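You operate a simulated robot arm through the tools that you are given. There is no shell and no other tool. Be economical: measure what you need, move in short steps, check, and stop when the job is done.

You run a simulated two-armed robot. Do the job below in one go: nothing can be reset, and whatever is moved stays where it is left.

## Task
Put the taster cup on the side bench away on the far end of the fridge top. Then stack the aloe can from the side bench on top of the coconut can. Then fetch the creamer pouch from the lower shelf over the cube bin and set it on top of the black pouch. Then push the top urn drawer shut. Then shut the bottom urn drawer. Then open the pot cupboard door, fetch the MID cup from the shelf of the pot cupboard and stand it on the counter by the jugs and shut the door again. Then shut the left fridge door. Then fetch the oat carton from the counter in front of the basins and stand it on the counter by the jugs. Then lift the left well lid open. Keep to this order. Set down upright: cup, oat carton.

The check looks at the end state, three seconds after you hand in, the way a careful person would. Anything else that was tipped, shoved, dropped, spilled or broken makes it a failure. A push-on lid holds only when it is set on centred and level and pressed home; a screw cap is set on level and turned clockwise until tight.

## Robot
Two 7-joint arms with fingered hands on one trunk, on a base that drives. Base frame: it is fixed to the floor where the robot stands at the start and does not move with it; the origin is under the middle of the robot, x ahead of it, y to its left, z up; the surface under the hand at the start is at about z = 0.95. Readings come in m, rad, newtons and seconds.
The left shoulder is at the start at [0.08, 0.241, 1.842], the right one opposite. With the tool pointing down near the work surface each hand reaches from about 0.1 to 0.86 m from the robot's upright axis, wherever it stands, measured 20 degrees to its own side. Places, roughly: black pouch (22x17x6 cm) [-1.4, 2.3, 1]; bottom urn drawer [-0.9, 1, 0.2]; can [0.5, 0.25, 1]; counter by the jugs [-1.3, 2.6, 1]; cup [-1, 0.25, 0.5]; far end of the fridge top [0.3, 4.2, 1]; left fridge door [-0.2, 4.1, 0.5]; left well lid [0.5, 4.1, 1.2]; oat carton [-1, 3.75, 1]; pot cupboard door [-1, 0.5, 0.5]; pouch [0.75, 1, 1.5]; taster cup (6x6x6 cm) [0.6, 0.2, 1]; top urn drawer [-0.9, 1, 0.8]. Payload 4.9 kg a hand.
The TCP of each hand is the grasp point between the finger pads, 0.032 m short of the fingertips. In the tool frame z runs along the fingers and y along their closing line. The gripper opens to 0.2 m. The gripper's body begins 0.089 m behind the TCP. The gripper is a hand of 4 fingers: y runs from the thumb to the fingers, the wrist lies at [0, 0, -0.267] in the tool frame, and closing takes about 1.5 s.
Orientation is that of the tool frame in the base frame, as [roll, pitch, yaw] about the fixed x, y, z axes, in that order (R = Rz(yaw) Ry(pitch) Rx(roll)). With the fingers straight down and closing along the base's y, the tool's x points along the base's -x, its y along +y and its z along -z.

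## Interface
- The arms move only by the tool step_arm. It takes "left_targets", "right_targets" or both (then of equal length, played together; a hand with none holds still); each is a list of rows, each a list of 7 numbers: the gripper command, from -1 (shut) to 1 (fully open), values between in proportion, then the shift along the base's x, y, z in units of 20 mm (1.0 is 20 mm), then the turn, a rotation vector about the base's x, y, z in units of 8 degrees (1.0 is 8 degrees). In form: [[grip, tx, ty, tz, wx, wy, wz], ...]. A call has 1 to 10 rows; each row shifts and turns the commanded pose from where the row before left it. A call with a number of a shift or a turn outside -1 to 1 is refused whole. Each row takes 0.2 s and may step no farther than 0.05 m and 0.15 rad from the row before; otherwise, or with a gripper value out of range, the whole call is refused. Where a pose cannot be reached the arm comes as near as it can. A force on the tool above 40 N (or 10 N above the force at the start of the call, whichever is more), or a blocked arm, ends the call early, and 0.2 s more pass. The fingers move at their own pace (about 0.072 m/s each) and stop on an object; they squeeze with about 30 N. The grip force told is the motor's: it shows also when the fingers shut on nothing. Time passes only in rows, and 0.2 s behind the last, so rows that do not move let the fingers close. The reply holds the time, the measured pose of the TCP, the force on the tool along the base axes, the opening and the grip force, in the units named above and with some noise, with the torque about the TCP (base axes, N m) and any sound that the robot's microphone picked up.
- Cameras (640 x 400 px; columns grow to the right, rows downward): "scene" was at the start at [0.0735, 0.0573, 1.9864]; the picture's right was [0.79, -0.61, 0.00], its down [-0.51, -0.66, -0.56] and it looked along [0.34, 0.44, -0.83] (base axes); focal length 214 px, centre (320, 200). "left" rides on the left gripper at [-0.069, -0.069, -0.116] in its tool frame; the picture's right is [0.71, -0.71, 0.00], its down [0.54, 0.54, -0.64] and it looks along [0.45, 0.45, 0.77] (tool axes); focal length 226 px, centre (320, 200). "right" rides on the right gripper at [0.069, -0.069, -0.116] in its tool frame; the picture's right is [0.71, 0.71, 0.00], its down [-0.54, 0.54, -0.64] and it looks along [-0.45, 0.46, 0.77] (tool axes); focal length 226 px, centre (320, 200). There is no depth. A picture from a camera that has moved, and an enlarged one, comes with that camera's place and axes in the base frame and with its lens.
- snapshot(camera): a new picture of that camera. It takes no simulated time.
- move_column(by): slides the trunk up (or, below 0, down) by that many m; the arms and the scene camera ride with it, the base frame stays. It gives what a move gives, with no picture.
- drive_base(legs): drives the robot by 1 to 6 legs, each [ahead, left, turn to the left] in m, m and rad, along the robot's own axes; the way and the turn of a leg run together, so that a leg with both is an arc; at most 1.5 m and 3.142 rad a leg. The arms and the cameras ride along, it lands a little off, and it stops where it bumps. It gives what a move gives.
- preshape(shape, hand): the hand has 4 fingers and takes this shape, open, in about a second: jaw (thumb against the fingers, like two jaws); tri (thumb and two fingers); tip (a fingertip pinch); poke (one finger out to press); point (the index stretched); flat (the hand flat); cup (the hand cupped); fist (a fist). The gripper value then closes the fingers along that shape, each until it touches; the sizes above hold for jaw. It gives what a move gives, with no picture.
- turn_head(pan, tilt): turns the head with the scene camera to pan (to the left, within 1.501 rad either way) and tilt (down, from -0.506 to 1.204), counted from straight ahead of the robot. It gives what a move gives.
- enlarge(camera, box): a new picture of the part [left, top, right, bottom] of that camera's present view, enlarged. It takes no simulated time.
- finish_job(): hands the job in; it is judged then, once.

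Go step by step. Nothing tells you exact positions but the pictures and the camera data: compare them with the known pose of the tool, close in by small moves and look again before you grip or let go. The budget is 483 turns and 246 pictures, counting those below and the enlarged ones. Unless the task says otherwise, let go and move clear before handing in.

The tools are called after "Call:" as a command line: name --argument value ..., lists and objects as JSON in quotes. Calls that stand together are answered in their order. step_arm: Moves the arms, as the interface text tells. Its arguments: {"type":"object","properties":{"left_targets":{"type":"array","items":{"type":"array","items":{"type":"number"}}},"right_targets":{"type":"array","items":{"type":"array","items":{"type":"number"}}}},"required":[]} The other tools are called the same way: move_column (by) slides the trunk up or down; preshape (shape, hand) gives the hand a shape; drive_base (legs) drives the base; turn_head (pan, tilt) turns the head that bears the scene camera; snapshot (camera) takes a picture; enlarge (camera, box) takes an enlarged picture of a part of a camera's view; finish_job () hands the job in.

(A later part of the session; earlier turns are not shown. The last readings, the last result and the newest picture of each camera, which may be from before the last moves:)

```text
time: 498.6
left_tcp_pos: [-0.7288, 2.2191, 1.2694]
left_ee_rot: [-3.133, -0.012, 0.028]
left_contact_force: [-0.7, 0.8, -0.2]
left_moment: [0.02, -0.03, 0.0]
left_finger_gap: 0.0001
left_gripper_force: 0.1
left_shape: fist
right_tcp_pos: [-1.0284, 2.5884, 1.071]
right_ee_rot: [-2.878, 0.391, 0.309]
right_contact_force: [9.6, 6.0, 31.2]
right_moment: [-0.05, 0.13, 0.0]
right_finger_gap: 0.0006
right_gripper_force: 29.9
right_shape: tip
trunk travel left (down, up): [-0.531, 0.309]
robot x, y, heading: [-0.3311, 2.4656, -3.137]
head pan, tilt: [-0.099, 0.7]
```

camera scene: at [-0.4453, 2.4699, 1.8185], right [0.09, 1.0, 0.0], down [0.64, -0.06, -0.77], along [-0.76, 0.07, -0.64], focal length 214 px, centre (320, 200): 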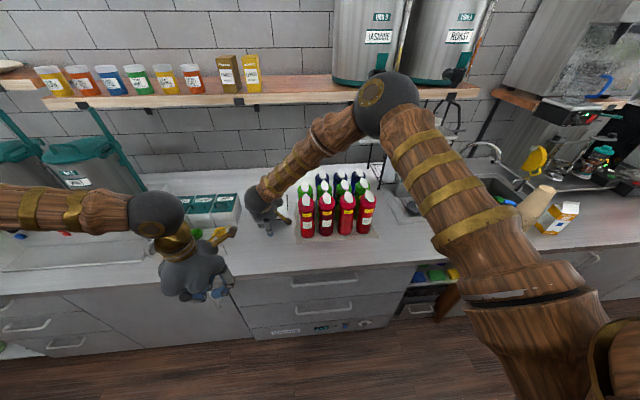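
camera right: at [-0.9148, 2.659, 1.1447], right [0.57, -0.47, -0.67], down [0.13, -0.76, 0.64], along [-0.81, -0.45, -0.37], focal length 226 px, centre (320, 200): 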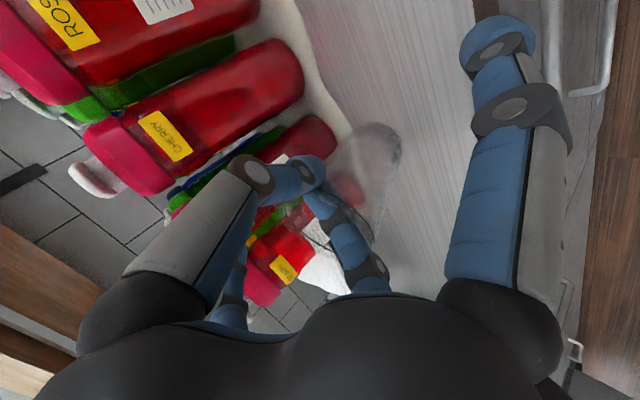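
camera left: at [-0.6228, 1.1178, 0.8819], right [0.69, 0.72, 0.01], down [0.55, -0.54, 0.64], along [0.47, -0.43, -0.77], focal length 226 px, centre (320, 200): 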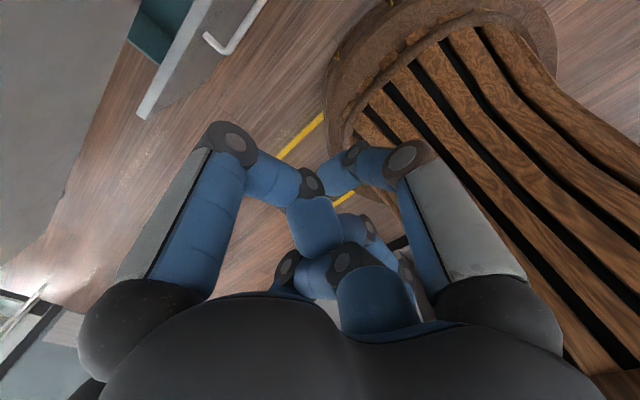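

Call:
move_column --by 0.004

Call:
step_arm --right_targets '[[-0.8, 0, 0, 0, 0, 0, 0], [-0.7, 0, 0, 0, 0, 0, 0], [-0.6, 0, 0, 0, 0, 0, 0], [-0.5, 0, 0, 0, 0, 0, 0], [-0.5, 0, 0, 0, 0, 0, 0]]'

Call:
enlarge --camera "scene" --box '[300, 200, 380, 270]'

Call:
enlarge --camera "right" --box '[240, 80, 460, 270]'

```text
time: 499.1
left_tcp_pos: [-0.7325, 2.2192, 1.2718]
left_ee_rot: [-3.133, -0.011, 0.03]
left_contact_force: [-0.8, -0.2, 0.6]
left_moment: [0.01, 0.02, 0.01]
left_finger_gap: 0.0
left_gripper_force: 0.1
left_shape: fist
right_tcp_pos: [-1.0295, 2.5882, 1.0712]
right_ee_rot: [-2.878, 0.387, 0.31]
right_contact_force: [3.3, 3.9, 10.7]
right_moment: [0.04, 0.14, -0.04]
right_finger_gap: 0.0006
right_gripper_force: 30.7
right_shape: tip
trunk travel left (down, up): [-0.535, 0.305]
robot x, y, heading: [-0.3304, 2.4596, -3.134]
head pan, tilt: [-0.099, 0.7]
```

```text
time: 500.3
left_tcp_pos: [-0.7326, 2.2177, 1.2719]
left_ee_rot: [-3.133, -0.015, 0.031]
left_contact_force: [0.8, -0.8, -0.4]
left_moment: [-0.02, -0.01, -0.04]
left_finger_gap: 0.0
left_gripper_force: 0.1
left_shape: fist
right_tcp_pos: [-1.031, 2.5891, 1.0711]
right_ee_rot: [-2.882, 0.386, 0.309]
right_contact_force: [-0.2, 0.1, 0.8]
right_moment: [0.0, 0.01, 0.0]
right_finger_gap: 0.0495
right_gripper_force: 0.0
right_shape: tip
trunk travel left (down, up): [-0.535, 0.305]
robot x, y, heading: [-0.332, 2.4605, -3.137]
head pan, tilt: [-0.099, 0.7]
```

```text
5.71 times, centred on (340, 235) of scene
camera zoom: at [-0.4458, 2.4707, 1.7934], right [0.09, 1.0, 0.0], down [0.64, -0.06, -0.76], along [-0.76, 0.07, -0.64], focal length 1226 px, centre (206, 0)
```

zoom: 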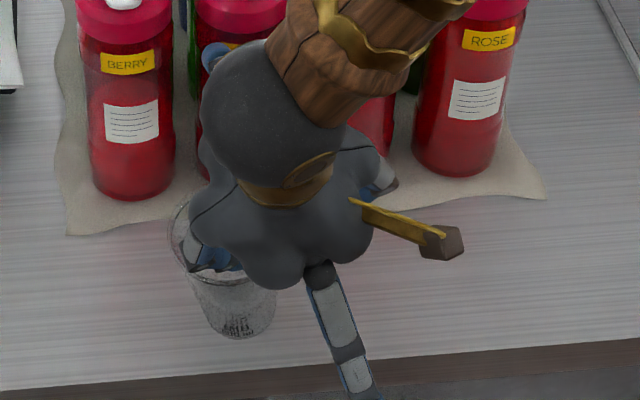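

```text
2.11 times, centred on (350, 175) of right
camera zoom: at [-0.9347, 2.6592, 1.1658], right [0.77, -0.47, -0.44], down [-0.1, -0.75, 0.65], along [-0.64, -0.46, -0.62], focal length 476 px, centre (257, 253)
```

zoom: 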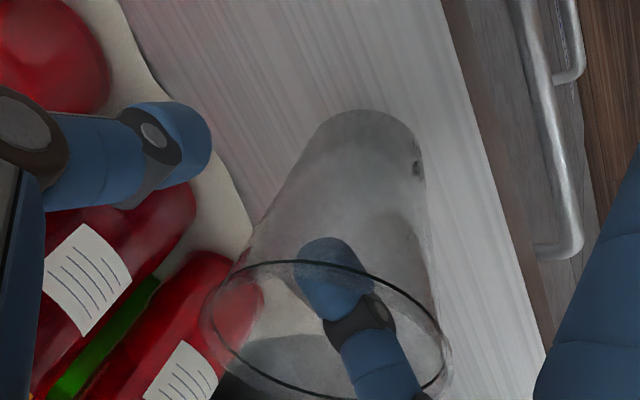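

The cup stands upright on its own. Lift the finger straight out with the trunk, then back off.

Call:
move_column --by 0.16

Call:
drive_base --legs '[[-0.25, 0, 0]]'

Call:
enlarge --camera "scene" --box '[240, 140, 440, 280]'

```text
time: 502.1
left_tcp_pos: [-0.7338, 2.219, 1.4318]
left_ee_rot: [-3.132, -0.011, 0.03]
left_contact_force: [-0.1, -0.9, 0.5]
left_moment: [0.02, 0.0, 0.03]
left_finger_gap: 0.0
left_gripper_force: 0.0
left_shape: fist
right_tcp_pos: [-1.0312, 2.5886, 1.2304]
right_ee_rot: [-2.878, 0.386, 0.309]
right_contact_force: [0.2, 0.6, -0.3]
right_moment: [0.0, -0.02, 0.0]
right_finger_gap: 0.0495
right_gripper_force: 0.1
right_shape: tip
trunk travel left (down, up): [-0.695, 0.145]
robot x, y, heading: [-0.3319, 2.4626, -3.137]
head pan, tilt: [-0.099, 0.7]
```

```text
time: 503.4
left_tcp_pos: [-0.6274, 2.2207, 1.4312]
left_ee_rot: [-3.133, -0.015, 0.028]
left_contact_force: [0.5, -0.2, 0.7]
left_moment: [-0.03, -0.01, -0.04]
left_finger_gap: 0.0
left_gripper_force: 0.1
left_shape: fist
right_tcp_pos: [-0.9235, 2.591, 1.2283]
right_ee_rot: [-2.882, 0.38, 0.307]
right_contact_force: [-0.2, -0.2, -0.1]
right_moment: [-0.06, -0.03, 0.0]
right_finger_gap: 0.0499
right_gripper_force: 0.0
right_shape: tip
trunk travel left (down, up): [-0.695, 0.145]
robot x, y, heading: [-0.2158, 2.4621, -3.137]
head pan, tilt: [-0.099, 0.7]
stopped in leg 1: the robot was blocked; the commanded pose is now the measured one
```

```text
2.86 times, centred on (340, 210) of scene
camera zoom: at [-0.3418, 2.4718, 1.953], right [0.1, 1.0, 0.0], down [0.64, -0.06, -0.76], along [-0.76, 0.07, -0.65], focal length 613 px, centre (263, 171)
```

zoom: 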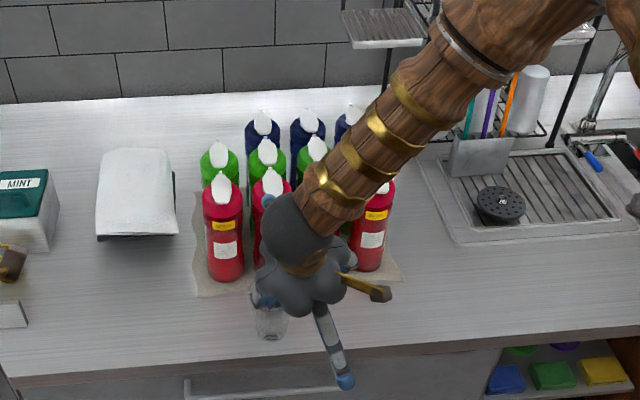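

The cup stays put. Retract the right hand, then drive back to close the cupboard door with the left hand.

Call:
step_arm --right_targets '[[0, 1, 0, 0.3, 0, 0, 0], [0, 1, 0, 0.3, 0, 0, 0], [0, 1, 0, 0.3, 0, 0, 0], [0, 1, 0, 0.3, 0, 0, 0], [0, 1, 0, 0.3, 0, 0, 0], [0, 1, 0, 0.3, 0, 0, 0], [0, 1, 0, 0.3, 0, 0, 0], [0, 1, 0, 0.3, 0, 0, 0], [0, 1, 0, 0.3, 0, 0, 0], [0, 1, 0, 0.3, 0, 0, 0]]'

Call:
drive_base --legs '[[0.1, 0, 0], [0, 0.8, 0], [-0.25, 0, 0], [0, 1.05, 0]]'

Call:
turn_head --pan 0.3 --tilt 0.8

Call:
snapshot --camera "scene"

```text
time: 505.6
left_tcp_pos: [-0.6218, 2.2209, 1.4323]
left_ee_rot: [-3.133, -0.013, 0.028]
left_contact_force: [0.2, 0.2, 0.8]
left_moment: [0.01, 0.03, -0.04]
left_finger_gap: 0.0
left_gripper_force: 0.0
left_shape: fist
right_tcp_pos: [-0.7195, 2.5921, 1.2914]
right_ee_rot: [-2.883, 0.384, 0.306]
right_contact_force: [0.3, -0.8, -0.2]
right_moment: [0.01, -0.01, 0.0]
right_finger_gap: 0.0997
right_gripper_force: 0.2
right_shape: tip
trunk travel left (down, up): [-0.695, 0.145]
robot x, y, heading: [-0.221, 2.4599, -3.144]
head pan, tilt: [-0.099, 0.7]
```

```text
time: 517.2
left_tcp_pos: [-0.4386, 0.3515, 1.4327]
left_ee_rot: [-3.134, -0.012, 0.044]
left_contact_force: [0.7, 0.4, -0.2]
left_moment: [-0.02, -0.01, 0.01]
left_finger_gap: 0.0001
left_gripper_force: 0.0
left_shape: fist
right_tcp_pos: [-0.5411, 0.7222, 1.2906]
right_ee_rot: [-2.883, 0.384, 0.326]
right_contact_force: [0.1, 0.8, 0.6]
right_moment: [-0.03, 0.01, 0.01]
right_finger_gap: 0.0995
right_gripper_force: 0.2
right_shape: tip
trunk travel left (down, up): [-0.695, 0.145]
robot x, y, heading: [-0.0391, 0.5998, -3.114]
head pan, tilt: [-0.099, 0.7]
```

```text
time: 518.1
left_tcp_pos: [-0.4379, 0.3507, 1.4312]
left_ee_rot: [-3.133, -0.009, 0.045]
left_contact_force: [-0.3, -0.6, 0.3]
left_moment: [0.06, 0.0, -0.02]
left_finger_gap: 0.0002
left_gripper_force: 0.1
left_shape: fist
right_tcp_pos: [-0.5414, 0.7196, 1.2916]
right_ee_rot: [-2.882, 0.385, 0.325]
right_contact_force: [0.8, 0.9, 0.5]
right_moment: [0.01, 0.02, 0.02]
right_finger_gap: 0.0997
right_gripper_force: 0.0
right_shape: tip
trunk travel left (down, up): [-0.695, 0.145]
robot x, y, heading: [-0.0414, 0.5988, -3.123]
head pan, tilt: [0.3, 0.799]
```

```text
43 pictures are left
camera scene: at [-0.1464, 0.5751, 1.9452], right [-0.32, 0.95, 0.0], down [0.68, 0.23, -0.7], along [-0.66, -0.22, -0.72], focal length 214 px, centre (320, 200)
```

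scene: 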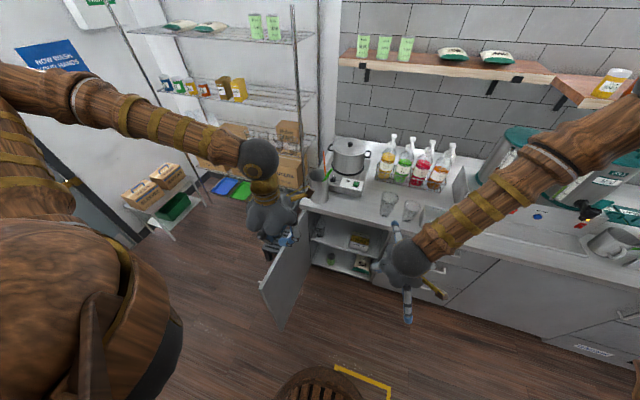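

Call:
drive_base --legs '[[0, 0.2, -0.02]]'

Call:
step_arm --left_targets '[[-1, -0.7, -1, 0, 0, 0, 0.4], [-1, -0.7, -1, 0, 0, 0, 0.4], [-1, -0.7, -1, 0, 0, 0, 0.4], [-1, -0.7, -1, 0, 0, 0, 0.4], [-1, -0.7, -1, 0, 0, 0, 0.4], [-1, -0.7, -1, 0, 0, 0, 0.4], [-1, -0.7, -1, 0, 0, 0, 0.4], [-1, -0.7, -1, 0, 0, 0, 0.4], [-1, -0.7, -1, 0, 0, 0, 0.4]]'

Call:
move_column --by -0.4

Call:
step_arm --left_targets '[[-1, 0, 0, -1, 0, 0, 0], [-1, 0, 0, -1, 0, 0, 0], [-1, 0, 0, -1, 0, 0, 0], [-1, 0, 0, -1, 0, 0, 0], [-1, 0, 0, -1, 0, 0, 0], [-1, 0, 0, -1, 0, 0, 0], [-1, 0, 0, -1, 0, 0, 0], [-1, 0, 0, -1, 0, 0, 0], [-1, 0, 0, -1, 0, 0, 0], [-1, 0, 0, -1, 0, 0, 0]]'

Call:
snapshot --camera "scene"

```text
time: 519.7
left_tcp_pos: [-0.4404, 0.1677, 1.4332]
left_ee_rot: [-3.137, -0.012, 0.023]
left_contact_force: [-0.7, 0.3, -0.1]
left_moment: [-0.04, -0.02, -0.02]
left_finger_gap: 0.0
left_gripper_force: 0.0
left_shape: fist
right_tcp_pos: [-0.5375, 0.5386, 1.2893]
right_ee_rot: [-2.883, 0.385, 0.303]
right_contact_force: [-0.5, -0.2, -0.1]
right_moment: [-0.06, -0.04, 0.0]
right_finger_gap: 0.0999
right_gripper_force: 0.0
right_shape: tip
trunk travel left (down, up): [-0.695, 0.145]
robot x, y, heading: [-0.0352, 0.4045, -3.14]
head pan, tilt: [0.3, 0.799]
```

```text
time: 521.7
left_tcp_pos: [-0.5677, -0.0178, 1.4318]
left_ee_rot: [-3.134, -0.014, 0.527]
left_contact_force: [0.2, -0.1, 0.6]
left_moment: [0.02, 0.0, 0.0]
left_finger_gap: 0.0001
left_gripper_force: 0.1
left_shape: fist
right_tcp_pos: [-0.5365, 0.5344, 1.2901]
right_ee_rot: [-2.88, 0.382, 0.304]
right_contact_force: [0.8, -0.2, -0.5]
right_moment: [0.02, 0.0, -0.02]
right_finger_gap: 0.0994
right_gripper_force: 0.1
right_shape: tip
trunk travel left (down, up): [-0.695, 0.145]
robot x, y, heading: [-0.0339, 0.4054, -3.138]
head pan, tilt: [0.3, 0.799]
```

```text
time: 525.5
left_tcp_pos: [-0.5667, -0.0162, 1.0325]
left_ee_rot: [-3.135, -0.012, 0.528]
left_contact_force: [0.8, -0.5, 0.8]
left_moment: [-0.02, 0.07, 0.0]
left_finger_gap: 0.0001
left_gripper_force: 0.1
left_shape: fist
right_tcp_pos: [-0.5371, 0.5345, 0.8916]
right_ee_rot: [-2.88, 0.382, 0.303]
right_contact_force: [-0.1, -0.4, -0.8]
right_moment: [-0.02, -0.01, -0.01]
right_finger_gap: 0.0996
right_gripper_force: 0.1
right_shape: tip
trunk travel left (down, up): [-0.295, 0.545]
robot x, y, heading: [-0.0351, 0.4057, -3.14]
head pan, tilt: [0.3, 0.799]
```

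```text
time: 527.7
left_tcp_pos: [-0.5669, -0.0163, 0.832]
left_ee_rot: [-3.134, -0.013, 0.528]
left_contact_force: [0.2, -0.3, 0.1]
left_moment: [-0.02, -0.03, 0.0]
left_finger_gap: 0.0
left_gripper_force: 0.0
left_shape: fist
right_tcp_pos: [-0.5364, 0.5359, 0.8917]
right_ee_rot: [-2.881, 0.384, 0.304]
right_contact_force: [-1.3, 0.7, -0.3]
right_moment: [-0.02, 0.03, -0.01]
right_finger_gap: 0.0998
right_gripper_force: 0.1
right_shape: tip
trunk travel left (down, up): [-0.295, 0.545]
robot x, y, heading: [-0.0375, 0.4096, -3.146]
head pan, tilt: [0.3, 0.799]
```

```text
42 pictures are left
camera scene: at [-0.1452, 0.3816, 1.5452], right [-0.3, 0.95, 0.0], down [0.69, 0.21, -0.7], along [-0.67, -0.21, -0.72], focal length 214 px, centre (320, 200)
```

scene: 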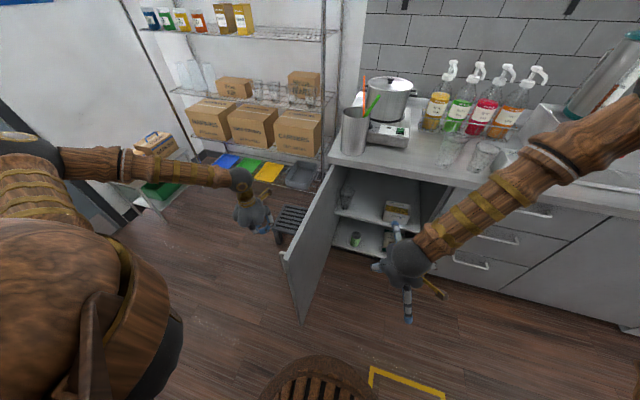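

Call:
step_arm --left_targets '[[-1, 0, 1, -0.7, 0, 0, 0], [-1, 0, 1, -0.7, 0, 0, 0], [-1, 0, 1, -0.7, 0, 0, 0], [-1, 0, 1, 0, 0, 0, 0], [-1, 0, 1, 0, 0, 0, 0], [-1, 0, 1, 0, 0, 0, 0], [-1, 0, 1, 0, 0, 0, 0], [-1, 0, 1, 0, 0, 0, 0], [-1, 0, 1, 0, 0, 0, 0], [-1, 0, 1, 0, 0, 0, 0]]' --right_targets '[[0, 0, 0.5, 1, 0, 0, 0], [0, 0, 0.5, 1, 0, 0, 0], [0, 0, 0.5, 1, 0, 0, 0], [0, 0, 0.5, 1, 0, 0, 0], [0, 0, 0.5, 1, 0, 0, 0], [0, 0, 0.5, 1, 0, 0, 0], [0, 0, 0.5, 1, 0, 0, 0], [0, 0, 0.5, 1, 0, 0, 0], [0, 0, 0.5, 1, 0, 0, 0], [0, 0, 0.5, 1, 0, 0, 0]]'

Call:
step_arm --left_targets '[[-1, 0, 1, 0, 0, 0, 0], [-1, 0, 1, 0, 0, 0, 0], [-1, 0, 1, 0, 0, 0, 0], [-1, 0, 1, 0, 0, 0, 0], [-1, 0, 1, 0, 0, 0, 0], [-1, -0.31, 0.98, 0, 0, 0, 0], [-1, -0.31, 0.98, 0, 0, 0, 0], [-1, -0.31, 0.98, 0, 0, 0, 0], [-1, -0.31, 0.98, 0, 0, 0, 0], [-1, -0.31, 0.98, 0, 0, 0, 0]]'

Call:
step_arm --left_targets '[[-1, -0.31, 0.98, 0, 0, 0, 0], [-1, -0.31, 0.98, 0, 0, 0, 0], [-1, -0.31, 0.98, 0, 0, 0, 0], [-1, -0.71, 0.93, 0, 0, 0, 0], [-1, -0.71, 0.93, 0, 0, 0, 0], [-1, -0.71, 0.93, 0, 0, 0, 0], [-1, -0.71, 0.93, 0, 0, 0, 0], [-1, -0.71, 0.93, 0, 0, 0, 0], [-1, -0.71, 0.93, 0, 0, 0, 0], [-1, -0.71, 0.93, 0, 0, 0, 0]]'

Call:
snapshot --camera "scene"

```text
time: 529.9
left_tcp_pos: [-0.5654, 0.185, 0.7905]
left_ee_rot: [-3.132, -0.011, 0.526]
left_contact_force: [0.4, -0.5, 0.4]
left_moment: [-0.01, 0.0, 0.01]
left_finger_gap: 0.0
left_gripper_force: 0.1
left_shape: fist
right_tcp_pos: [-0.5439, 0.5918, 1.0053]
right_ee_rot: [-2.879, 0.385, 0.301]
right_contact_force: [-0.2, -0.2, 0.1]
right_moment: [0.01, -0.03, -0.01]
right_finger_gap: 0.0997
right_gripper_force: 0.1
right_shape: tip
right hand out of reach, approached as far as the arm can: row 6, 7, 8, 9, 10
trunk travel left (down, up): [-0.295, 0.545]
robot x, y, heading: [-0.0412, 0.405, -3.139]
head pan, tilt: [0.3, 0.799]
```

```text
time: 532.1
left_tcp_pos: [-0.5971, 0.383, 0.7914]
left_ee_rot: [-3.133, -0.012, 0.527]
left_contact_force: [-0.7, 0.2, -0.5]
left_moment: [0.0, -0.03, 0.01]
left_finger_gap: 0.0003
left_gripper_force: 0.1
left_shape: fist
right_tcp_pos: [-0.5431, 0.5915, 1.0059]
right_ee_rot: [-2.882, 0.385, 0.301]
right_contact_force: [0.6, 0.0, -0.8]
right_moment: [-0.02, 0.01, -0.02]
right_finger_gap: 0.0998
right_gripper_force: 0.1
right_shape: tip
trunk travel left (down, up): [-0.295, 0.545]
robot x, y, heading: [-0.0328, 0.4083, -3.136]
head pan, tilt: [0.3, 0.799]
```

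```text
time: 534.4
left_tcp_pos: [-0.724, 0.5587, 0.7917]
left_ee_rot: [-3.136, -0.001, 0.545]
left_contact_force: [-5.1, -11.2, -1.7]
left_moment: [0.35, -0.37, 0.64]
left_finger_gap: 0.0
left_gripper_force: 0.0
left_shape: fist
right_tcp_pos: [-0.5436, 0.586, 1.0062]
right_ee_rot: [-2.883, 0.383, 0.31]
right_contact_force: [2.5, 0.1, -3.7]
right_moment: [0.04, -0.22, 0.05]
right_finger_gap: 0.0996
right_gripper_force: 0.0
right_shape: tip
trunk travel left (down, up): [-0.295, 0.545]
robot x, y, heading: [-0.0375, 0.4051, -3.137]
head pan, tilt: [0.3, 0.799]
stopped in row 10 (left hand): the force on the tool passed its limit at 42 N (the readings are from after the stop); the commanded pose is now the measured one
```

```text
41 pictures are left
camera scene: at [-0.145, 0.3819, 1.5453], right [-0.3, 0.95, 0.0], down [0.68, 0.22, -0.7], along [-0.66, -0.21, -0.72], focal length 214 px, centre (320, 200)
```

scene: 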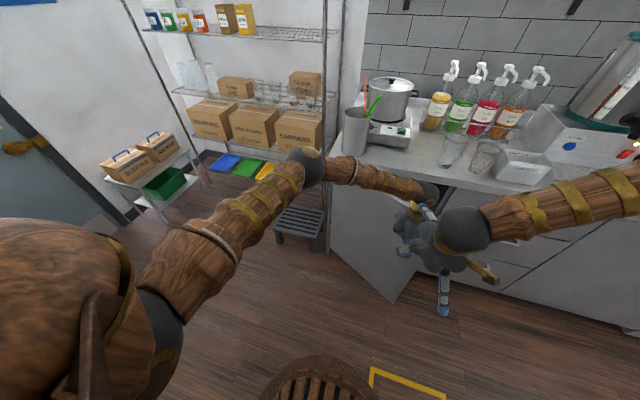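

The two hands met; I move the right one aside and continue.

Call:
step_arm --right_targets '[[0, 0.3, 1, 0, 0, 0, -0.4], [0, 0.3, 1, 0, 0, 0, -0.4], [0, 0.3, 1, 0, 0, 0, -0.4], [0, 0.3, 1, 0, 0, 0, -0.4], [0, 0.3, 1, 0, 0, 0, -0.4], [0, 0.3, 1, 0, 0, 0, -0.4], [0, 0.3, 1, 0, 0, 0, -0.4], [0, 0.3, 1, 0, 0, 0, -0.4], [0, 0, 1, 0, 0, 0, -0.4], [0, 0, 1, 0, 0, 0, -0.4]]'

Call:
step_arm --left_targets '[[-1, -0.85, 0.6, 0, 0, 0, 0], [-1, -0.85, 0.6, 0, 0, 0, 0], [-1, -0.85, 0.6, 0, 0, 0, 0], [-1, -0.85, 0.6, 0, 0, 0, 0], [-1, -0.9, 0.4, 0, 0, 0, 0], [-1, -0.97, 0.3, 0, 0, 0, 0], [-1, -0.97, 0.3, 0, 0, 0, 0], [-1, -0.97, 0.3, 0, 0, 0, 0], [-1, -0.97, 0.2, 0, 0, 0, 0], [-1, -0.97, 0.1, 0, 0, 0, 0]]'

Call:
snapshot --camera "scene"

```text
time: 536.5
left_tcp_pos: [-0.7231, 0.558, 0.7914]
left_ee_rot: [-3.133, -0.003, 0.542]
left_contact_force: [-15.0, -24.9, 6.8]
left_moment: [1.71, -0.6, 1.52]
left_finger_gap: 0.0001
left_gripper_force: 0.1
left_shape: fist
right_tcp_pos: [-0.532, 0.7783, 1.0045]
right_ee_rot: [-2.881, 0.387, -0.248]
right_contact_force: [0.9, 0.5, -0.5]
right_moment: [-0.02, -0.03, 0.01]
right_finger_gap: 0.0996
right_gripper_force: 0.2
right_shape: tip
right hand out of reach, approached as far as the arm can: row 1, 2, 3, 4, 5, 6, 8
trunk travel left (down, up): [-0.295, 0.545]
robot x, y, heading: [-0.0438, 0.4076, -3.134]
head pan, tilt: [0.3, 0.799]
```

```text
time: 537.3
left_tcp_pos: [-0.7725, 0.5837, 0.7901]
left_ee_rot: [-3.137, 0.002, 0.551]
left_contact_force: [-4.8, -11.1, -0.3]
left_moment: [0.54, -0.27, 0.6]
left_finger_gap: 0.0005
left_gripper_force: 0.0
left_shape: fist
right_tcp_pos: [-0.5317, 0.7807, 1.003]
right_ee_rot: [-2.881, 0.387, -0.247]
right_contact_force: [0.2, 0.4, 0.4]
right_moment: [0.01, 0.03, 0.02]
right_finger_gap: 0.0994
right_gripper_force: 0.1
right_shape: tip
trunk travel left (down, up): [-0.295, 0.545]
robot x, y, heading: [-0.0368, 0.4039, -3.134]
head pan, tilt: [0.3, 0.799]
stopped in row 3 (left hand): the force on the tool passed its limit at 41 N (the readings are from after the stop); the commanded pose is now the measured one
```

```text
40 pictures are left
camera scene: at [-0.1454, 0.3821, 1.545], right [-0.3, 0.95, 0.0], down [0.68, 0.22, -0.7], along [-0.66, -0.21, -0.72], focal length 214 px, centre (320, 200)
```

scene: 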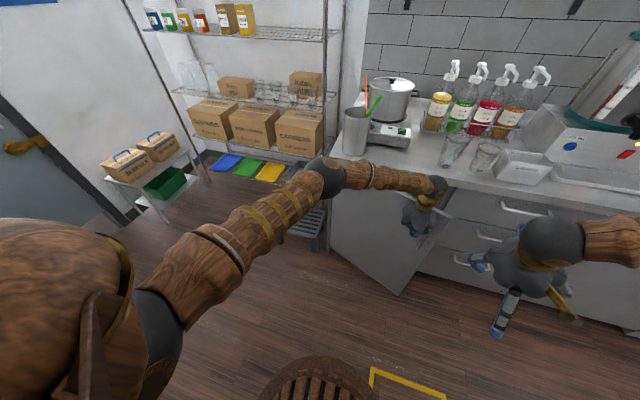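

Call:
step_arm --left_targets '[[-1, -0.3, -0.5, 0, 0, 0, 0], [-1, -0.9, 0, 0, 0, 0, 0], [-1, -0.9, 0, 0, 0, 0, 0], [-1, -0.9, 0, 0, 0, 0, 0], [-1, -0.9, 0, 0, 0, 0, 0], [-1, -0.9, 0, 0, 0, 0, 0], [-1, -0.9, 0, 0, 0, 0, 0], [-1, -0.9, 0, 0, 0, 0, 0], [-1, -0.9, 0, 0, 0, 0, 0]]'

Call:
snapshot --camera "scene"

```text
time: 539.3
left_tcp_pos: [-0.8573, 0.5485, 0.7931]
left_ee_rot: [-3.136, -0.001, 0.549]
left_contact_force: [0.2, -0.6, 0.0]
left_moment: [0.01, -0.01, 0.0]
left_finger_gap: 0.0
left_gripper_force: 0.1
left_shape: fist
left hand out of reach, approached as far as the arm can: row 5, 6, 7, 8, 9
right_tcp_pos: [-0.5313, 0.779, 1.0035]
right_ee_rot: [-2.881, 0.386, -0.246]
right_contact_force: [-0.2, 0.2, 0.1]
right_moment: [-0.03, 0.01, 0.0]
right_finger_gap: 0.0998
right_gripper_force: 0.2
right_shape: tip
trunk travel left (down, up): [-0.295, 0.545]
robot x, y, heading: [-0.0395, 0.4042, -3.135]
head pan, tilt: [0.3, 0.799]
```

```text
39 pictures are left
camera scene: at [-0.1452, 0.3804, 1.5452], right [-0.3, 0.95, 0.0], down [0.68, 0.22, -0.7], along [-0.66, -0.21, -0.72], focal length 214 px, centre (320, 200)
```

scene: 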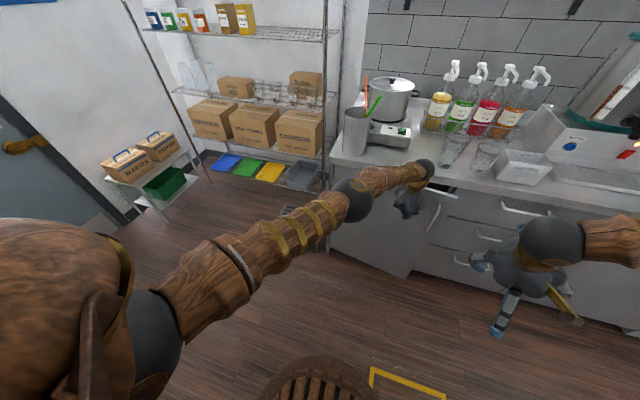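

Reach limit; I finish by driving forward gently.

Call:
drive_base --legs '[[0.09, 0, 0]]'

Call:
drive_base --legs '[[0.05, 0, 0]]'

Call:
snapshot --camera "scene"

```text
time: 540.2
left_tcp_pos: [-0.8708, 0.5558, 0.7949]
left_ee_rot: [3.136, -0.016, 0.537]
left_contact_force: [27.0, 5.9, 9.0]
left_moment: [-0.65, 4.54, -1.47]
left_finger_gap: 0.0
left_gripper_force: 0.0
left_shape: fist
right_tcp_pos: [-0.5531, 0.7793, 1.0061]
right_ee_rot: [-2.878, 0.39, -0.245]
right_contact_force: [1.5, -0.8, -0.9]
right_moment: [0.04, -0.01, -0.05]
right_finger_gap: 0.1
right_gripper_force: 0.0
right_shape: tip
trunk travel left (down, up): [-0.295, 0.545]
robot x, y, heading: [-0.0653, 0.4035, -3.134]
head pan, tilt: [0.3, 0.799]
stopped in leg 1: the force on the tool passed its limit at 215 N (the readings are from after the stop); the commanded pose is now the measured one
```

```text
time: 540.9
left_tcp_pos: [-0.8694, 0.5599, 0.7902]
left_ee_rot: [3.13, -0.025, 0.532]
left_contact_force: [13.3, 1.3, 2.9]
left_moment: [-0.03, 1.99, -0.45]
left_finger_gap: 0.0
left_gripper_force: 0.1
left_shape: fist
right_tcp_pos: [-0.5571, 0.7807, 1.0041]
right_ee_rot: [-2.882, 0.386, -0.249]
right_contact_force: [-0.3, -0.2, -0.1]
right_moment: [-0.02, -0.02, 0.01]
right_finger_gap: 0.0997
right_gripper_force: 0.0
right_shape: tip
trunk travel left (down, up): [-0.295, 0.545]
robot x, y, heading: [-0.0651, 0.4029, -3.136]
head pan, tilt: [0.3, 0.799]
stopped in leg 1: the force on the tool passed its limit at 59 N (the readings are from after the stop); the commanded pose is now the measured one
```

```text
38 pictures are left
camera scene: at [-0.1712, 0.3803, 1.5453], right [-0.3, 0.95, 0.0], down [0.68, 0.22, -0.7], along [-0.67, -0.21, -0.72], focal length 214 px, centre (320, 200)
```

scene: 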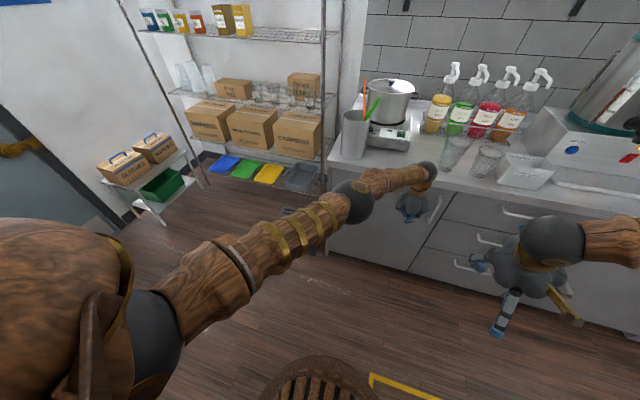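

Call:
enlarge --camera "scene" --box '[320, 140, 480, 290]'

```text
2.67 times, centred on (400, 215) of scene
camera zoom: at [-0.1712, 0.3803, 1.5453], right [-0.3, 0.95, 0.0], down [0.68, 0.22, -0.7], along [-0.67, -0.21, -0.72], focal length 572 px, centre (107, 160)
```

zoom: 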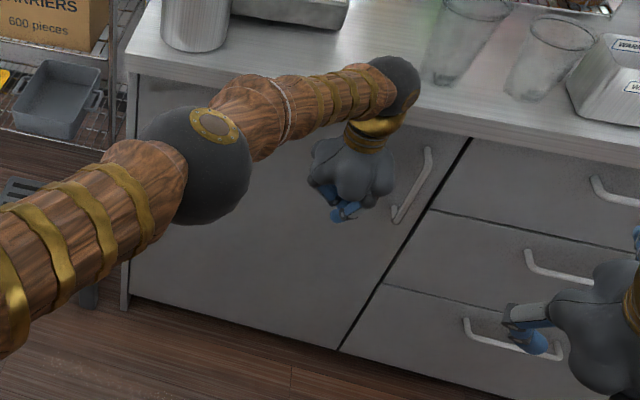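

The cupboard door is shut. Next the fridge's left door: I retract, make the right hand a vertical fist, and drive up the aisle.

Call:
drive_base --legs '[[-0.09, 0, 0]]'

Call:
preshape --hand "right" --shape "fist"

Call:
step_arm --right_targets '[[-1, 0, 0, 0, -0.76, -0.65, 0], [-1, 0, 0, 0, -0.76, -0.65, 0], [-1, 0, 0, 0, -0.76, -0.65, 0], [-1, 0, 0, 0, -0.23, -0.2, 0], [-1, 0, 0, 0, 0, 0, 0], [-1, 0, 0, 0, 0, 0, 0]]' --left_targets '[[-1, 1, 0, 0, 0, 0, 0], [-1, 1, 0, 0.5, 0, 0, 0], [-1, 1, 0, 0.5, 0, 0, 0], [-1, 1, 0, 0.5, 0, 0, 0], [-1, 1, 0, 0.5, 0, 0, 0], [-1, 1, -0.5, 0.5, 0, 0, 0]]'

Call:
step_arm --left_targets '[[-1, 1, -1, 0.5, 0, 0, 0], [-1, 1, -1, 0.5, 0, 0, 0], [-1, 1, -1, 0.5, 0, 0, 0], [-1, 1, -1, 0.5, 0, 0, 0], [-1, 1, -1, 0.5, 0, 0, 0], [-1, 1, -1, 0.5, 0, 0, 0]]'

Call:
move_column --by 0.4

```text
time: 542.0
left_tcp_pos: [-0.7819, 0.5582, 0.7888]
left_ee_rot: [3.128, -0.023, 0.536]
left_contact_force: [0.2, -0.2, 0.4]
left_moment: [0.03, -0.01, 0.04]
left_finger_gap: 0.0
left_gripper_force: 0.1
left_shape: fist
right_tcp_pos: [-0.469, 0.7799, 1.0022]
right_ee_rot: [-2.878, 0.385, -0.248]
right_contact_force: [-0.1, -0.5, 0.2]
right_moment: [-0.01, 0.01, 0.0]
right_finger_gap: 0.0996
right_gripper_force: 0.1
right_shape: tip
trunk travel left (down, up): [-0.295, 0.545]
robot x, y, heading: [0.0198, 0.4071, -3.13]
head pan, tilt: [0.3, 0.799]
```

```text
time: 542.9
left_tcp_pos: [-0.7814, 0.5575, 0.7885]
left_ee_rot: [3.126, -0.024, 0.535]
left_contact_force: [-0.2, -0.4, 0.7]
left_moment: [0.0, 0.01, -0.01]
left_finger_gap: 0.0
left_gripper_force: 0.1
left_shape: fist
right_tcp_pos: [-0.4696, 0.781, 1.0021]
right_ee_rot: [-2.88, 0.384, -0.248]
right_contact_force: [0.6, -0.3, 0.4]
right_moment: [0.01, 0.02, 0.0]
right_finger_gap: 0.0001
right_gripper_force: 0.0
right_shape: fist
trunk travel left (down, up): [-0.295, 0.545]
robot x, y, heading: [0.0254, 0.4072, -3.132]
head pan, tilt: [0.3, 0.799]
```

```text
time: 544.3
left_tcp_pos: [-0.662, 0.5484, 0.8385]
left_ee_rot: [3.13, -0.025, 0.535]
left_contact_force: [0.3, -0.5, -0.3]
left_moment: [0.02, 0.01, 0.01]
left_finger_gap: 0.0002
left_gripper_force: 0.0
left_shape: fist
right_tcp_pos: [-0.4104, 0.6953, 0.9656]
right_ee_rot: [-3.118, 0.072, -0.351]
right_contact_force: [0.2, -0.6, 0.1]
right_moment: [0.03, 0.04, 0.0]
right_finger_gap: 0.0001
right_gripper_force: 0.0
right_shape: fist
right hand out of reach, approached as far as the arm can: row 1, 2, 3, 4
trunk travel left (down, up): [-0.295, 0.545]
robot x, y, heading: [0.0255, 0.4033, -3.138]
head pan, tilt: [0.3, 0.799]
```

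```text
time: 545.7
left_tcp_pos: [-0.5418, 0.4272, 0.8997]
left_ee_rot: [3.128, -0.022, 0.536]
left_contact_force: [-0.3, -1.2, 0.7]
left_moment: [0.03, -0.02, 0.0]
left_finger_gap: 0.0
left_gripper_force: 0.1
left_shape: fist
right_tcp_pos: [-0.4091, 0.6953, 0.9673]
right_ee_rot: [-3.115, 0.071, -0.352]
right_contact_force: [-0.3, -0.6, -0.7]
right_moment: [0.01, 0.02, 0.0]
right_finger_gap: 0.0001
right_gripper_force: 0.0
right_shape: fist
trunk travel left (down, up): [-0.295, 0.545]
robot x, y, heading: [0.0255, 0.4067, -3.131]
head pan, tilt: [0.3, 0.799]
```

```text
time: 549.5
left_tcp_pos: [-0.5423, 0.4272, 1.3003]
left_ee_rot: [3.127, -0.022, 0.536]
left_contact_force: [0.5, 0.4, -0.2]
left_moment: [0.0, -0.02, -0.01]
left_finger_gap: 0.0001
left_gripper_force: 0.1
left_shape: fist
right_tcp_pos: [-0.411, 0.6963, 1.3657]
right_ee_rot: [-3.116, 0.07, -0.35]
right_contact_force: [0.6, -1.1, -0.8]
right_moment: [0.04, 0.01, 0.01]
right_finger_gap: 0.0
right_gripper_force: 0.0
right_shape: fist
trunk travel left (down, up): [-0.695, 0.145]
robot x, y, heading: [0.0273, 0.4016, -3.138]
head pan, tilt: [0.3, 0.799]
```

Call:
move_column --by 0.1

Call:
drive_base --legs '[[0.13, 0, 0], [0, 0, -1.574], [1.4, 0, 0], [0, 0.37, 0], [1.3, 0, 0]]'

Call:
turn_head --pan -0.35 --tilt 0.85

Call:
snapshot --camera "scene"

```text
time: 550.9
left_tcp_pos: [-0.5423, 0.4281, 1.3997]
left_ee_rot: [3.128, -0.023, 0.537]
left_contact_force: [-0.5, -0.7, 0.2]
left_moment: [-0.02, 0.01, 0.04]
left_finger_gap: 0.0
left_gripper_force: 0.1
left_shape: fist
right_tcp_pos: [-0.4103, 0.6947, 1.4652]
right_ee_rot: [-3.118, 0.072, -0.349]
right_contact_force: [-0.1, -0.3, -0.4]
right_moment: [0.02, 0.01, -0.01]
right_finger_gap: 0.0003
right_gripper_force: 0.1
right_shape: fist
trunk travel left (down, up): [-0.795, 0.045]
robot x, y, heading: [0.0242, 0.4066, -3.133]
head pan, tilt: [0.3, 0.799]
```

```text
time: 570.7
left_tcp_pos: [-0.5133, 3.6771, 1.4002]
left_ee_rot: [3.13, -0.024, -1.005]
left_contact_force: [0.2, -0.2, -1.2]
left_moment: [0.04, 0.02, 0.0]
left_finger_gap: 0.0001
left_gripper_force: 0.1
left_shape: fist
right_tcp_pos: [-0.242, 3.553, 1.4673]
right_ee_rot: [-3.116, 0.074, -1.893]
right_contact_force: [0.1, -0.8, -1.2]
right_moment: [0.03, 0.0, -0.01]
right_finger_gap: 0.0001
right_gripper_force: 0.1
right_shape: fist
trunk travel left (down, up): [-0.795, 0.045]
robot x, y, heading: [-0.5218, 3.1119, 1.605]
head pan, tilt: [0.3, 0.799]
```

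```text
time: 571.7
left_tcp_pos: [-0.513, 3.6786, 1.4009]
left_ee_rot: [3.128, -0.025, -1.007]
left_contact_force: [0.0, 0.0, 0.2]
left_moment: [-0.01, -0.04, 0.0]
left_finger_gap: 0.0002
left_gripper_force: 0.1
left_shape: fist
right_tcp_pos: [-0.2428, 3.5541, 1.4657]
right_ee_rot: [-3.12, 0.071, -1.894]
right_contact_force: [-0.1, 0.6, 0.9]
right_moment: [0.0, -0.02, 0.01]
right_finger_gap: 0.0
right_gripper_force: 0.1
right_shape: fist
trunk travel left (down, up): [-0.795, 0.045]
robot x, y, heading: [-0.5195, 3.1111, 1.606]
head pan, tilt: [-0.351, 0.85]
```

```text
36 pictures are left
camera scene: at [-0.4981, 3.2185, 2.0411], right [0.95, -0.31, 0.0], down [-0.23, -0.71, -0.66], along [0.2, 0.63, -0.75], focal length 214 px, centre (320, 200)
```

scene: 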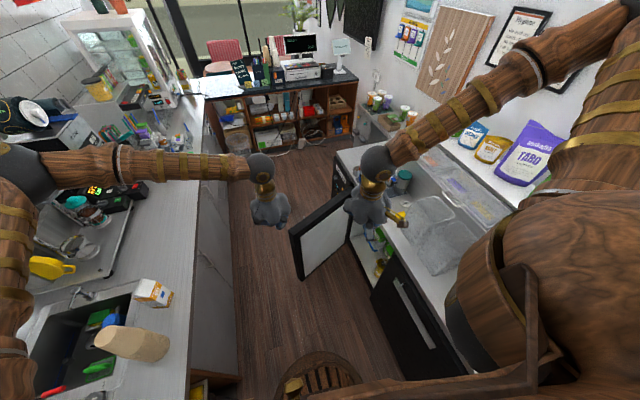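

Call:
drive_base --legs '[[0.38, 0.0, -0.03]]'

Call:
step_arm --left_targets '[[-1, -0.8, -1, 0, 0, 0, 0], [-1, -0.8, -1, 0, 0, 0, 0], [-1, -0.8, -1, 0, 0, 0, 0], [-1, -0.8, -1, 0, 0, 0, 0], [-1, -0.8, -1, 0, 0, 0, 0], [-1, -0.8, -1, 0, 0, 0, 0], [-1, -0.8, -1, 0, 0, 0, 0], [-1, -0.8, -1, 0, 0, 0, 0], [-1, -0.8, -1, 0, 0, 0, 0], [-1, -0.8, -1, 0, 0, 0, 0]]' --right_targets '[[-1, -0.6, 1, 0, 0, 0, 0], [-1, -0.6, 1, 0, 0, 0, 0], [-1, -0.6, 1, 0, 0, 0, 0], [-1, -0.6, 1, 0, 0, 0, 0], [-1, -0.6, 1, 0, 0, 0, 0], [-1, -0.6, 1, 0, 0, 0, 0], [-1, -0.6, 1, 0, 0, 0, 0], [-1, -0.6, 1, 0, 0, 0, 0], [-1, -0.6, 1, 0, 0, 0, 0], [-1, -0.6, 1, 0, 0, 0, 0]]'

Call:
move_column --by -0.4

Call:
snapshot --camera "scene"

```text
time: 574.1
left_tcp_pos: [-0.5024, 4.0538, 1.4017]
left_ee_rot: [3.13, -0.021, -1.039]
left_contact_force: [-0.2, -0.4, -0.7]
left_moment: [0.01, 0.0, 0.01]
left_finger_gap: 0.0
left_gripper_force: 0.0
left_shape: fist
right_tcp_pos: [-0.2352, 3.9206, 1.4672]
right_ee_rot: [-3.119, 0.072, -1.925]
right_contact_force: [0.1, 0.0, -0.2]
right_moment: [0.04, 0.02, 0.02]
right_finger_gap: 0.0001
right_gripper_force: 0.0
right_shape: fist
trunk travel left (down, up): [-0.795, 0.045]
robot x, y, heading: [-0.5262, 3.4915, 1.576]
head pan, tilt: [-0.351, 0.85]
```

```text
time: 576.3
left_tcp_pos: [-0.665, 3.8562, 1.4002]
left_ee_rot: [3.131, -0.024, -1.038]
left_contact_force: [-0.7, -0.3, 0.5]
left_moment: [-0.04, -0.09, -0.04]
left_finger_gap: 0.0002
left_gripper_force: 0.1
left_shape: fist
right_tcp_pos: [-0.3073, 4.0101, 1.4641]
right_ee_rot: [-3.115, 0.073, -1.929]
right_contact_force: [-0.5, -0.3, -0.2]
right_moment: [0.02, -0.05, -0.03]
right_finger_gap: 0.0001
right_gripper_force: 0.2
right_shape: fist
right hand out of reach, approached as far as the arm can: row 3, 4, 5, 7, 8, 9, 10
trunk travel left (down, up): [-0.795, 0.045]
robot x, y, heading: [-0.5274, 3.4954, 1.578]
head pan, tilt: [-0.351, 0.85]
```

```text
time: 580.1
left_tcp_pos: [-0.6645, 3.8563, 0.9992]
left_ee_rot: [3.129, -0.024, -1.04]
left_contact_force: [0.0, 0.3, 0.2]
left_moment: [0.02, 0.02, 0.01]
left_finger_gap: 0.0
left_gripper_force: 0.1
left_shape: fist
right_tcp_pos: [-0.3046, 4.011, 1.0637]
right_ee_rot: [-3.12, 0.073, -1.927]
right_contact_force: [-0.1, -0.1, -0.2]
right_moment: [-0.01, 0.04, -0.02]
right_finger_gap: 0.0
right_gripper_force: 0.0
right_shape: fist
trunk travel left (down, up): [-0.395, 0.445]
robot x, y, heading: [-0.5261, 3.4898, 1.574]
head pan, tilt: [-0.351, 0.85]
```

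```text
35 pictures are left
camera scene: at [-0.5019, 3.5951, 1.6412], right [0.94, -0.34, 0.0], down [-0.26, -0.71, -0.66], along [0.23, 0.62, -0.75], focal length 214 px, centre (320, 200)
```

scene: 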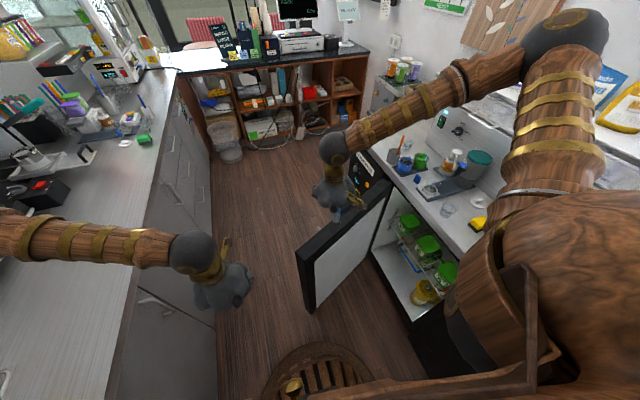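

Call:
step_arm --right_targets '[[-1, -0.3, 1, 0, 0, 0, 0], [-1, -0.3, 1, 0, 0, 0, 0], [-1, -0.3, 1, 0, 0, 0, 0], [-1, -0.3, 1, 0, 0, 0, 0], [-1, -0.3, 1, 0, 0, 0, 0], [-1, -0.3, 1, 0, 0, 0, 0], [-1, -0.3, 1, 0, 0, 0, 0], [-1, -0.3, 1, 0, 0, 0, 0], [-1, -0.3, 1, 0, 0, 0, 0], [-1, -0.3, 1, 0, 0, 0, 0]]'

Call:
step_arm --right_targets '[[-1, 0, 0, -1, 0, 0, 0], [-1, 0, 0, -1, 0, 0, 0], [-1, 0, 0, -1, 0, 0, 0], [-1, 0, 0, -1, 0, 0, 0], [-1, 0, 0, -1, 0, 0, 0], [-1, 0, 0, -1, 0, 0, 0], [-1, 0, 0, -1, 0, 0, 0], [-1, 0, 0, -1, 0, 0, 0], [-1, 0, 0, -1, 0, 0, 0], [-1, 0, 0, -1, 0, 0, 0]]'

Call:
step_arm --right_targets '[[-1, 0, 0, -1, 0, 0, 0], [-1, 0, 0, -1, 0, 0, 0], [-1, 0, 0, -1, 0, 0, 0], [-1, 0, 0, -1, 0, 0, 0], [-1, 0, 0, -1, 0, 0, 0], [-1, 0, 0, -1, 0, 0, 0], [-1, 0, 0, -1, 0, 0, 0]]'

Call:
snapshot --camera "scene"

```text
time: 582.4
left_tcp_pos: [-0.6629, 3.856, 0.9994]
left_ee_rot: [3.13, -0.021, -1.04]
left_contact_force: [0.5, -0.7, -0.2]
left_moment: [0.01, 0.01, 0.0]
left_finger_gap: 0.0
left_gripper_force: 0.0
left_shape: fist
right_tcp_pos: [-0.303, 4.0105, 1.0637]
right_ee_rot: [-3.116, 0.073, -1.927]
right_contact_force: [0.2, 0.0, 0.0]
right_moment: [0.04, 0.03, 0.04]
right_finger_gap: 0.0
right_gripper_force: 0.0
right_shape: fist
right hand out of reach, approached as far as the arm can: row 1, 2, 3, 4, 5, 6, 7, 8, 9, 10
trunk travel left (down, up): [-0.395, 0.445]
robot x, y, heading: [-0.5265, 3.4918, 1.568]
head pan, tilt: [-0.351, 0.85]
```

```text
time: 584.5
left_tcp_pos: [-0.6646, 3.8561, 0.9984]
left_ee_rot: [3.128, -0.024, -1.039]
left_contact_force: [0.2, 0.3, -0.3]
left_moment: [-0.02, 0.01, 0.06]
left_finger_gap: 0.0001
left_gripper_force: 0.0
left_shape: fist
right_tcp_pos: [-0.3061, 4.0113, 0.8622]
right_ee_rot: [-3.115, 0.071, -1.925]
right_contact_force: [0.3, 0.0, 0.0]
right_moment: [-0.04, 0.05, 0.0]
right_finger_gap: 0.0
right_gripper_force: 0.0
right_shape: fist
trunk travel left (down, up): [-0.395, 0.445]
robot x, y, heading: [-0.5314, 3.4922, 1.574]
head pan, tilt: [-0.351, 0.85]
```

```text
time: 586.1
left_tcp_pos: [-0.6632, 3.856, 0.9989]
left_ee_rot: [3.128, -0.022, -1.04]
left_contact_force: [0.2, 1.4, 0.3]
left_moment: [-0.03, 0.05, 0.0]
left_finger_gap: 0.0
left_gripper_force: 0.1
left_shape: fist
right_tcp_pos: [-0.303, 4.0087, 0.7223]
right_ee_rot: [-3.118, 0.074, -1.929]
right_contact_force: [0.1, -0.3, 0.0]
right_moment: [0.01, 0.03, 0.01]
right_finger_gap: 0.0
right_gripper_force: 0.0
right_shape: fist
trunk travel left (down, up): [-0.395, 0.445]
robot x, y, heading: [-0.5323, 3.4881, 1.571]
head pan, tilt: [-0.351, 0.85]
```

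```text
34 pictures are left
camera scene: at [-0.501, 3.5955, 1.6412], right [0.94, -0.34, 0.0], down [-0.26, -0.71, -0.66], along [0.23, 0.62, -0.75], focal length 214 px, centre (320, 200)
```

scene: 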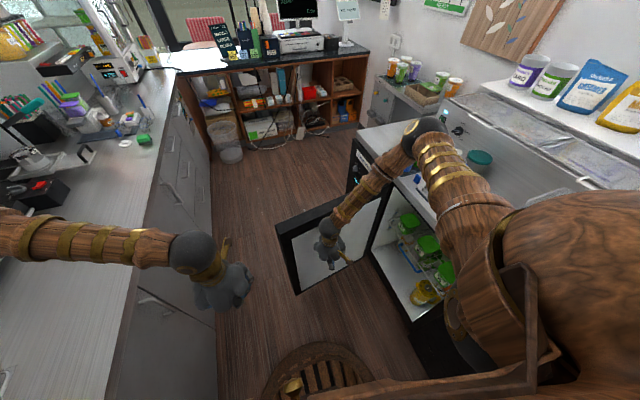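

The right hand came down on the inner side, swinging the door wider. I raise it out and use the left hand around the door's tip instead.

Call:
step_arm --right_targets '[[-1, 0, 0, 1, 0, 0, 0], [-1, 0, 0, 1, 0, 0, 0], [-1, 0, 0, 1, 0, 0, 0], [-1, 0, 0, 1, 0, 0, 0], [-1, 0, 0, 1, 0, 0, 0], [-1, 0, 0, 1, 0, 0, 0], [-1, 0, 0, 1, 0, 0, 0], [-1, 0, 0, 1, 0, 0, 0], [-1, 0, 0, 1, 0, 0, 0], [-1, 0, 0, 1, 0, 0, 0]]' --left_targets '[[-1, -0.2, 1, 0, 0, 0, 0], [-1, -0.2, 1, 0, 0, 0, 0], [-1, -0.2, 1, 0, 0, 0, 0], [-1, -0.2, 1, 0, 0, 0, 0], [-1, 0, 1, 0, 0, 0, 0], [-1, 0, 1, 0, 0, 0, 0], [-1, 0, 1, 0, 0, 0, 0], [-1, 0, 1, 0, 0, 0, 0], [-1, 0, 1, 0, 0, 0, 0], [-1, 0, 1, 0, 0, 0, 0]]'

Call:
step_arm --right_targets '[[-1, 0, 0, 1, 0, 0, 0], [-1, 0, 0, 1, 0, 0, 0], [-1, 0, 0, 1, 0, 0, 0], [-1, 0, 0, 1, 0, 0, 0], [-1, 0, 0, 1, 0, 0, 0], [-1, 0, 0, 1, 0, 0, 0], [-1, 0, -1, 1, 0, 0, 0], [-1, 0, -1, 0, 0, 0, 0], [-1, 0, -1, 0, 0, 0, 0], [-1, 0, -1, 0, 0, 0, 0]]' --left_targets '[[-1, 0, 1, 0, 0, 0, 0], [-1, 0, 1, 0, 0, 0, 0], [-1, 0, 1, 0, 0, 0, 0], [-1, 0, 1, 0, 0, 0, 0], [-1, 0, 1, 0, 0, 0, 0], [-1, 0, 1, 0, 0, 0, 0], [-1, 0, 1, 0, 0, 0, 0], [-1, 0, 1, 0, 0, 0, 0], [-1, 0, 1, 0, 0, 0, 0], [-1, 0, 1, 0, 0, 0, 0]]'

Call:
step_arm --left_targets '[[-1, 0.5, 0.5, -1, 0, 0, 0], [-1, 0.5, 0.5, -1, 0, 0, 0], [-1, 0.5, 0, -1, 0, 0, 0], [-1, 1, 0, -1, 0, 0, 0], [-1, 1, 0, -1, 0, 0, 0], [-1, 1, 0, -1, 0, 0, 0], [-1, 1, 0, -1, 0, 0, 0], [-1, 1, 0, -1, 0, 0, 0], [-1, 1, 0, -1, 0, 0, 0], [-1, 1, 0, -1, 0, 0, 0]]'

Call:
snapshot --camera "scene"

```text
time: 588.4
left_tcp_pos: [-0.68, 4.057, 0.9995]
left_ee_rot: [3.128, -0.023, -1.038]
left_contact_force: [-0.2, 0.3, -0.5]
left_moment: [0.01, 0.0, -0.02]
left_finger_gap: 0.0003
left_gripper_force: 0.0
left_shape: fist
right_tcp_pos: [-0.3043, 4.01, 0.9239]
right_ee_rot: [-3.118, 0.074, -1.927]
right_contact_force: [-0.9, -0.6, 0.9]
right_moment: [0.03, 0.02, -0.01]
right_finger_gap: 0.0
right_gripper_force: 0.0
right_shape: fist
trunk travel left (down, up): [-0.395, 0.445]
robot x, y, heading: [-0.533, 3.4893, 1.571]
head pan, tilt: [-0.351, 0.85]
```

```text
time: 590.5
left_tcp_pos: [-0.6778, 4.2562, 0.9996]
left_ee_rot: [3.129, -0.022, -1.039]
left_contact_force: [-0.7, 0.3, 0.3]
left_moment: [0.01, -0.01, 0.0]
left_finger_gap: 0.0
left_gripper_force: 0.1
left_shape: fist
right_tcp_pos: [-0.3031, 3.9298, 1.065]
right_ee_rot: [-3.119, 0.075, -1.928]
right_contact_force: [1.1, 0.0, 0.3]
right_moment: [0.02, -0.01, 0.03]
right_finger_gap: 0.0
right_gripper_force: 0.1
right_shape: fist
trunk travel left (down, up): [-0.395, 0.445]
robot x, y, heading: [-0.53, 3.491, 1.573]
head pan, tilt: [-0.351, 0.85]
```

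```text
time: 592.8
left_tcp_pos: [-0.5085, 4.2765, 0.7951]
left_ee_rot: [3.127, -0.022, -1.039]
left_contact_force: [0.5, -0.8, -0.3]
left_moment: [-0.05, -0.01, 0.02]
left_finger_gap: 0.0002
left_gripper_force: 0.0
left_shape: fist
right_tcp_pos: [-0.3036, 3.9317, 1.0629]
right_ee_rot: [-3.119, 0.073, -1.929]
right_contact_force: [1.1, 0.7, -0.1]
right_moment: [-0.01, 0.03, 0.03]
right_finger_gap: 0.0
right_gripper_force: 0.0
right_shape: fist
trunk travel left (down, up): [-0.395, 0.445]
robot x, y, heading: [-0.5286, 3.4908, 1.576]
head pan, tilt: [-0.351, 0.85]
```

```text
33 pictures are left
camera scene: at [-0.5, 3.5958, 1.6411], right [0.94, -0.34, 0.0], down [-0.26, -0.71, -0.66], along [0.22, 0.62, -0.75], focal length 214 px, centre (320, 200)
```

scene: 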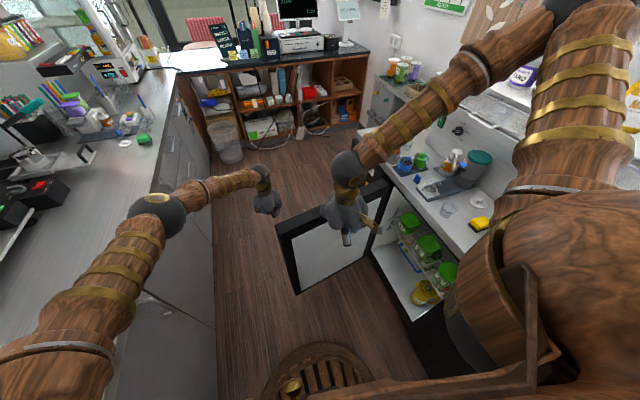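

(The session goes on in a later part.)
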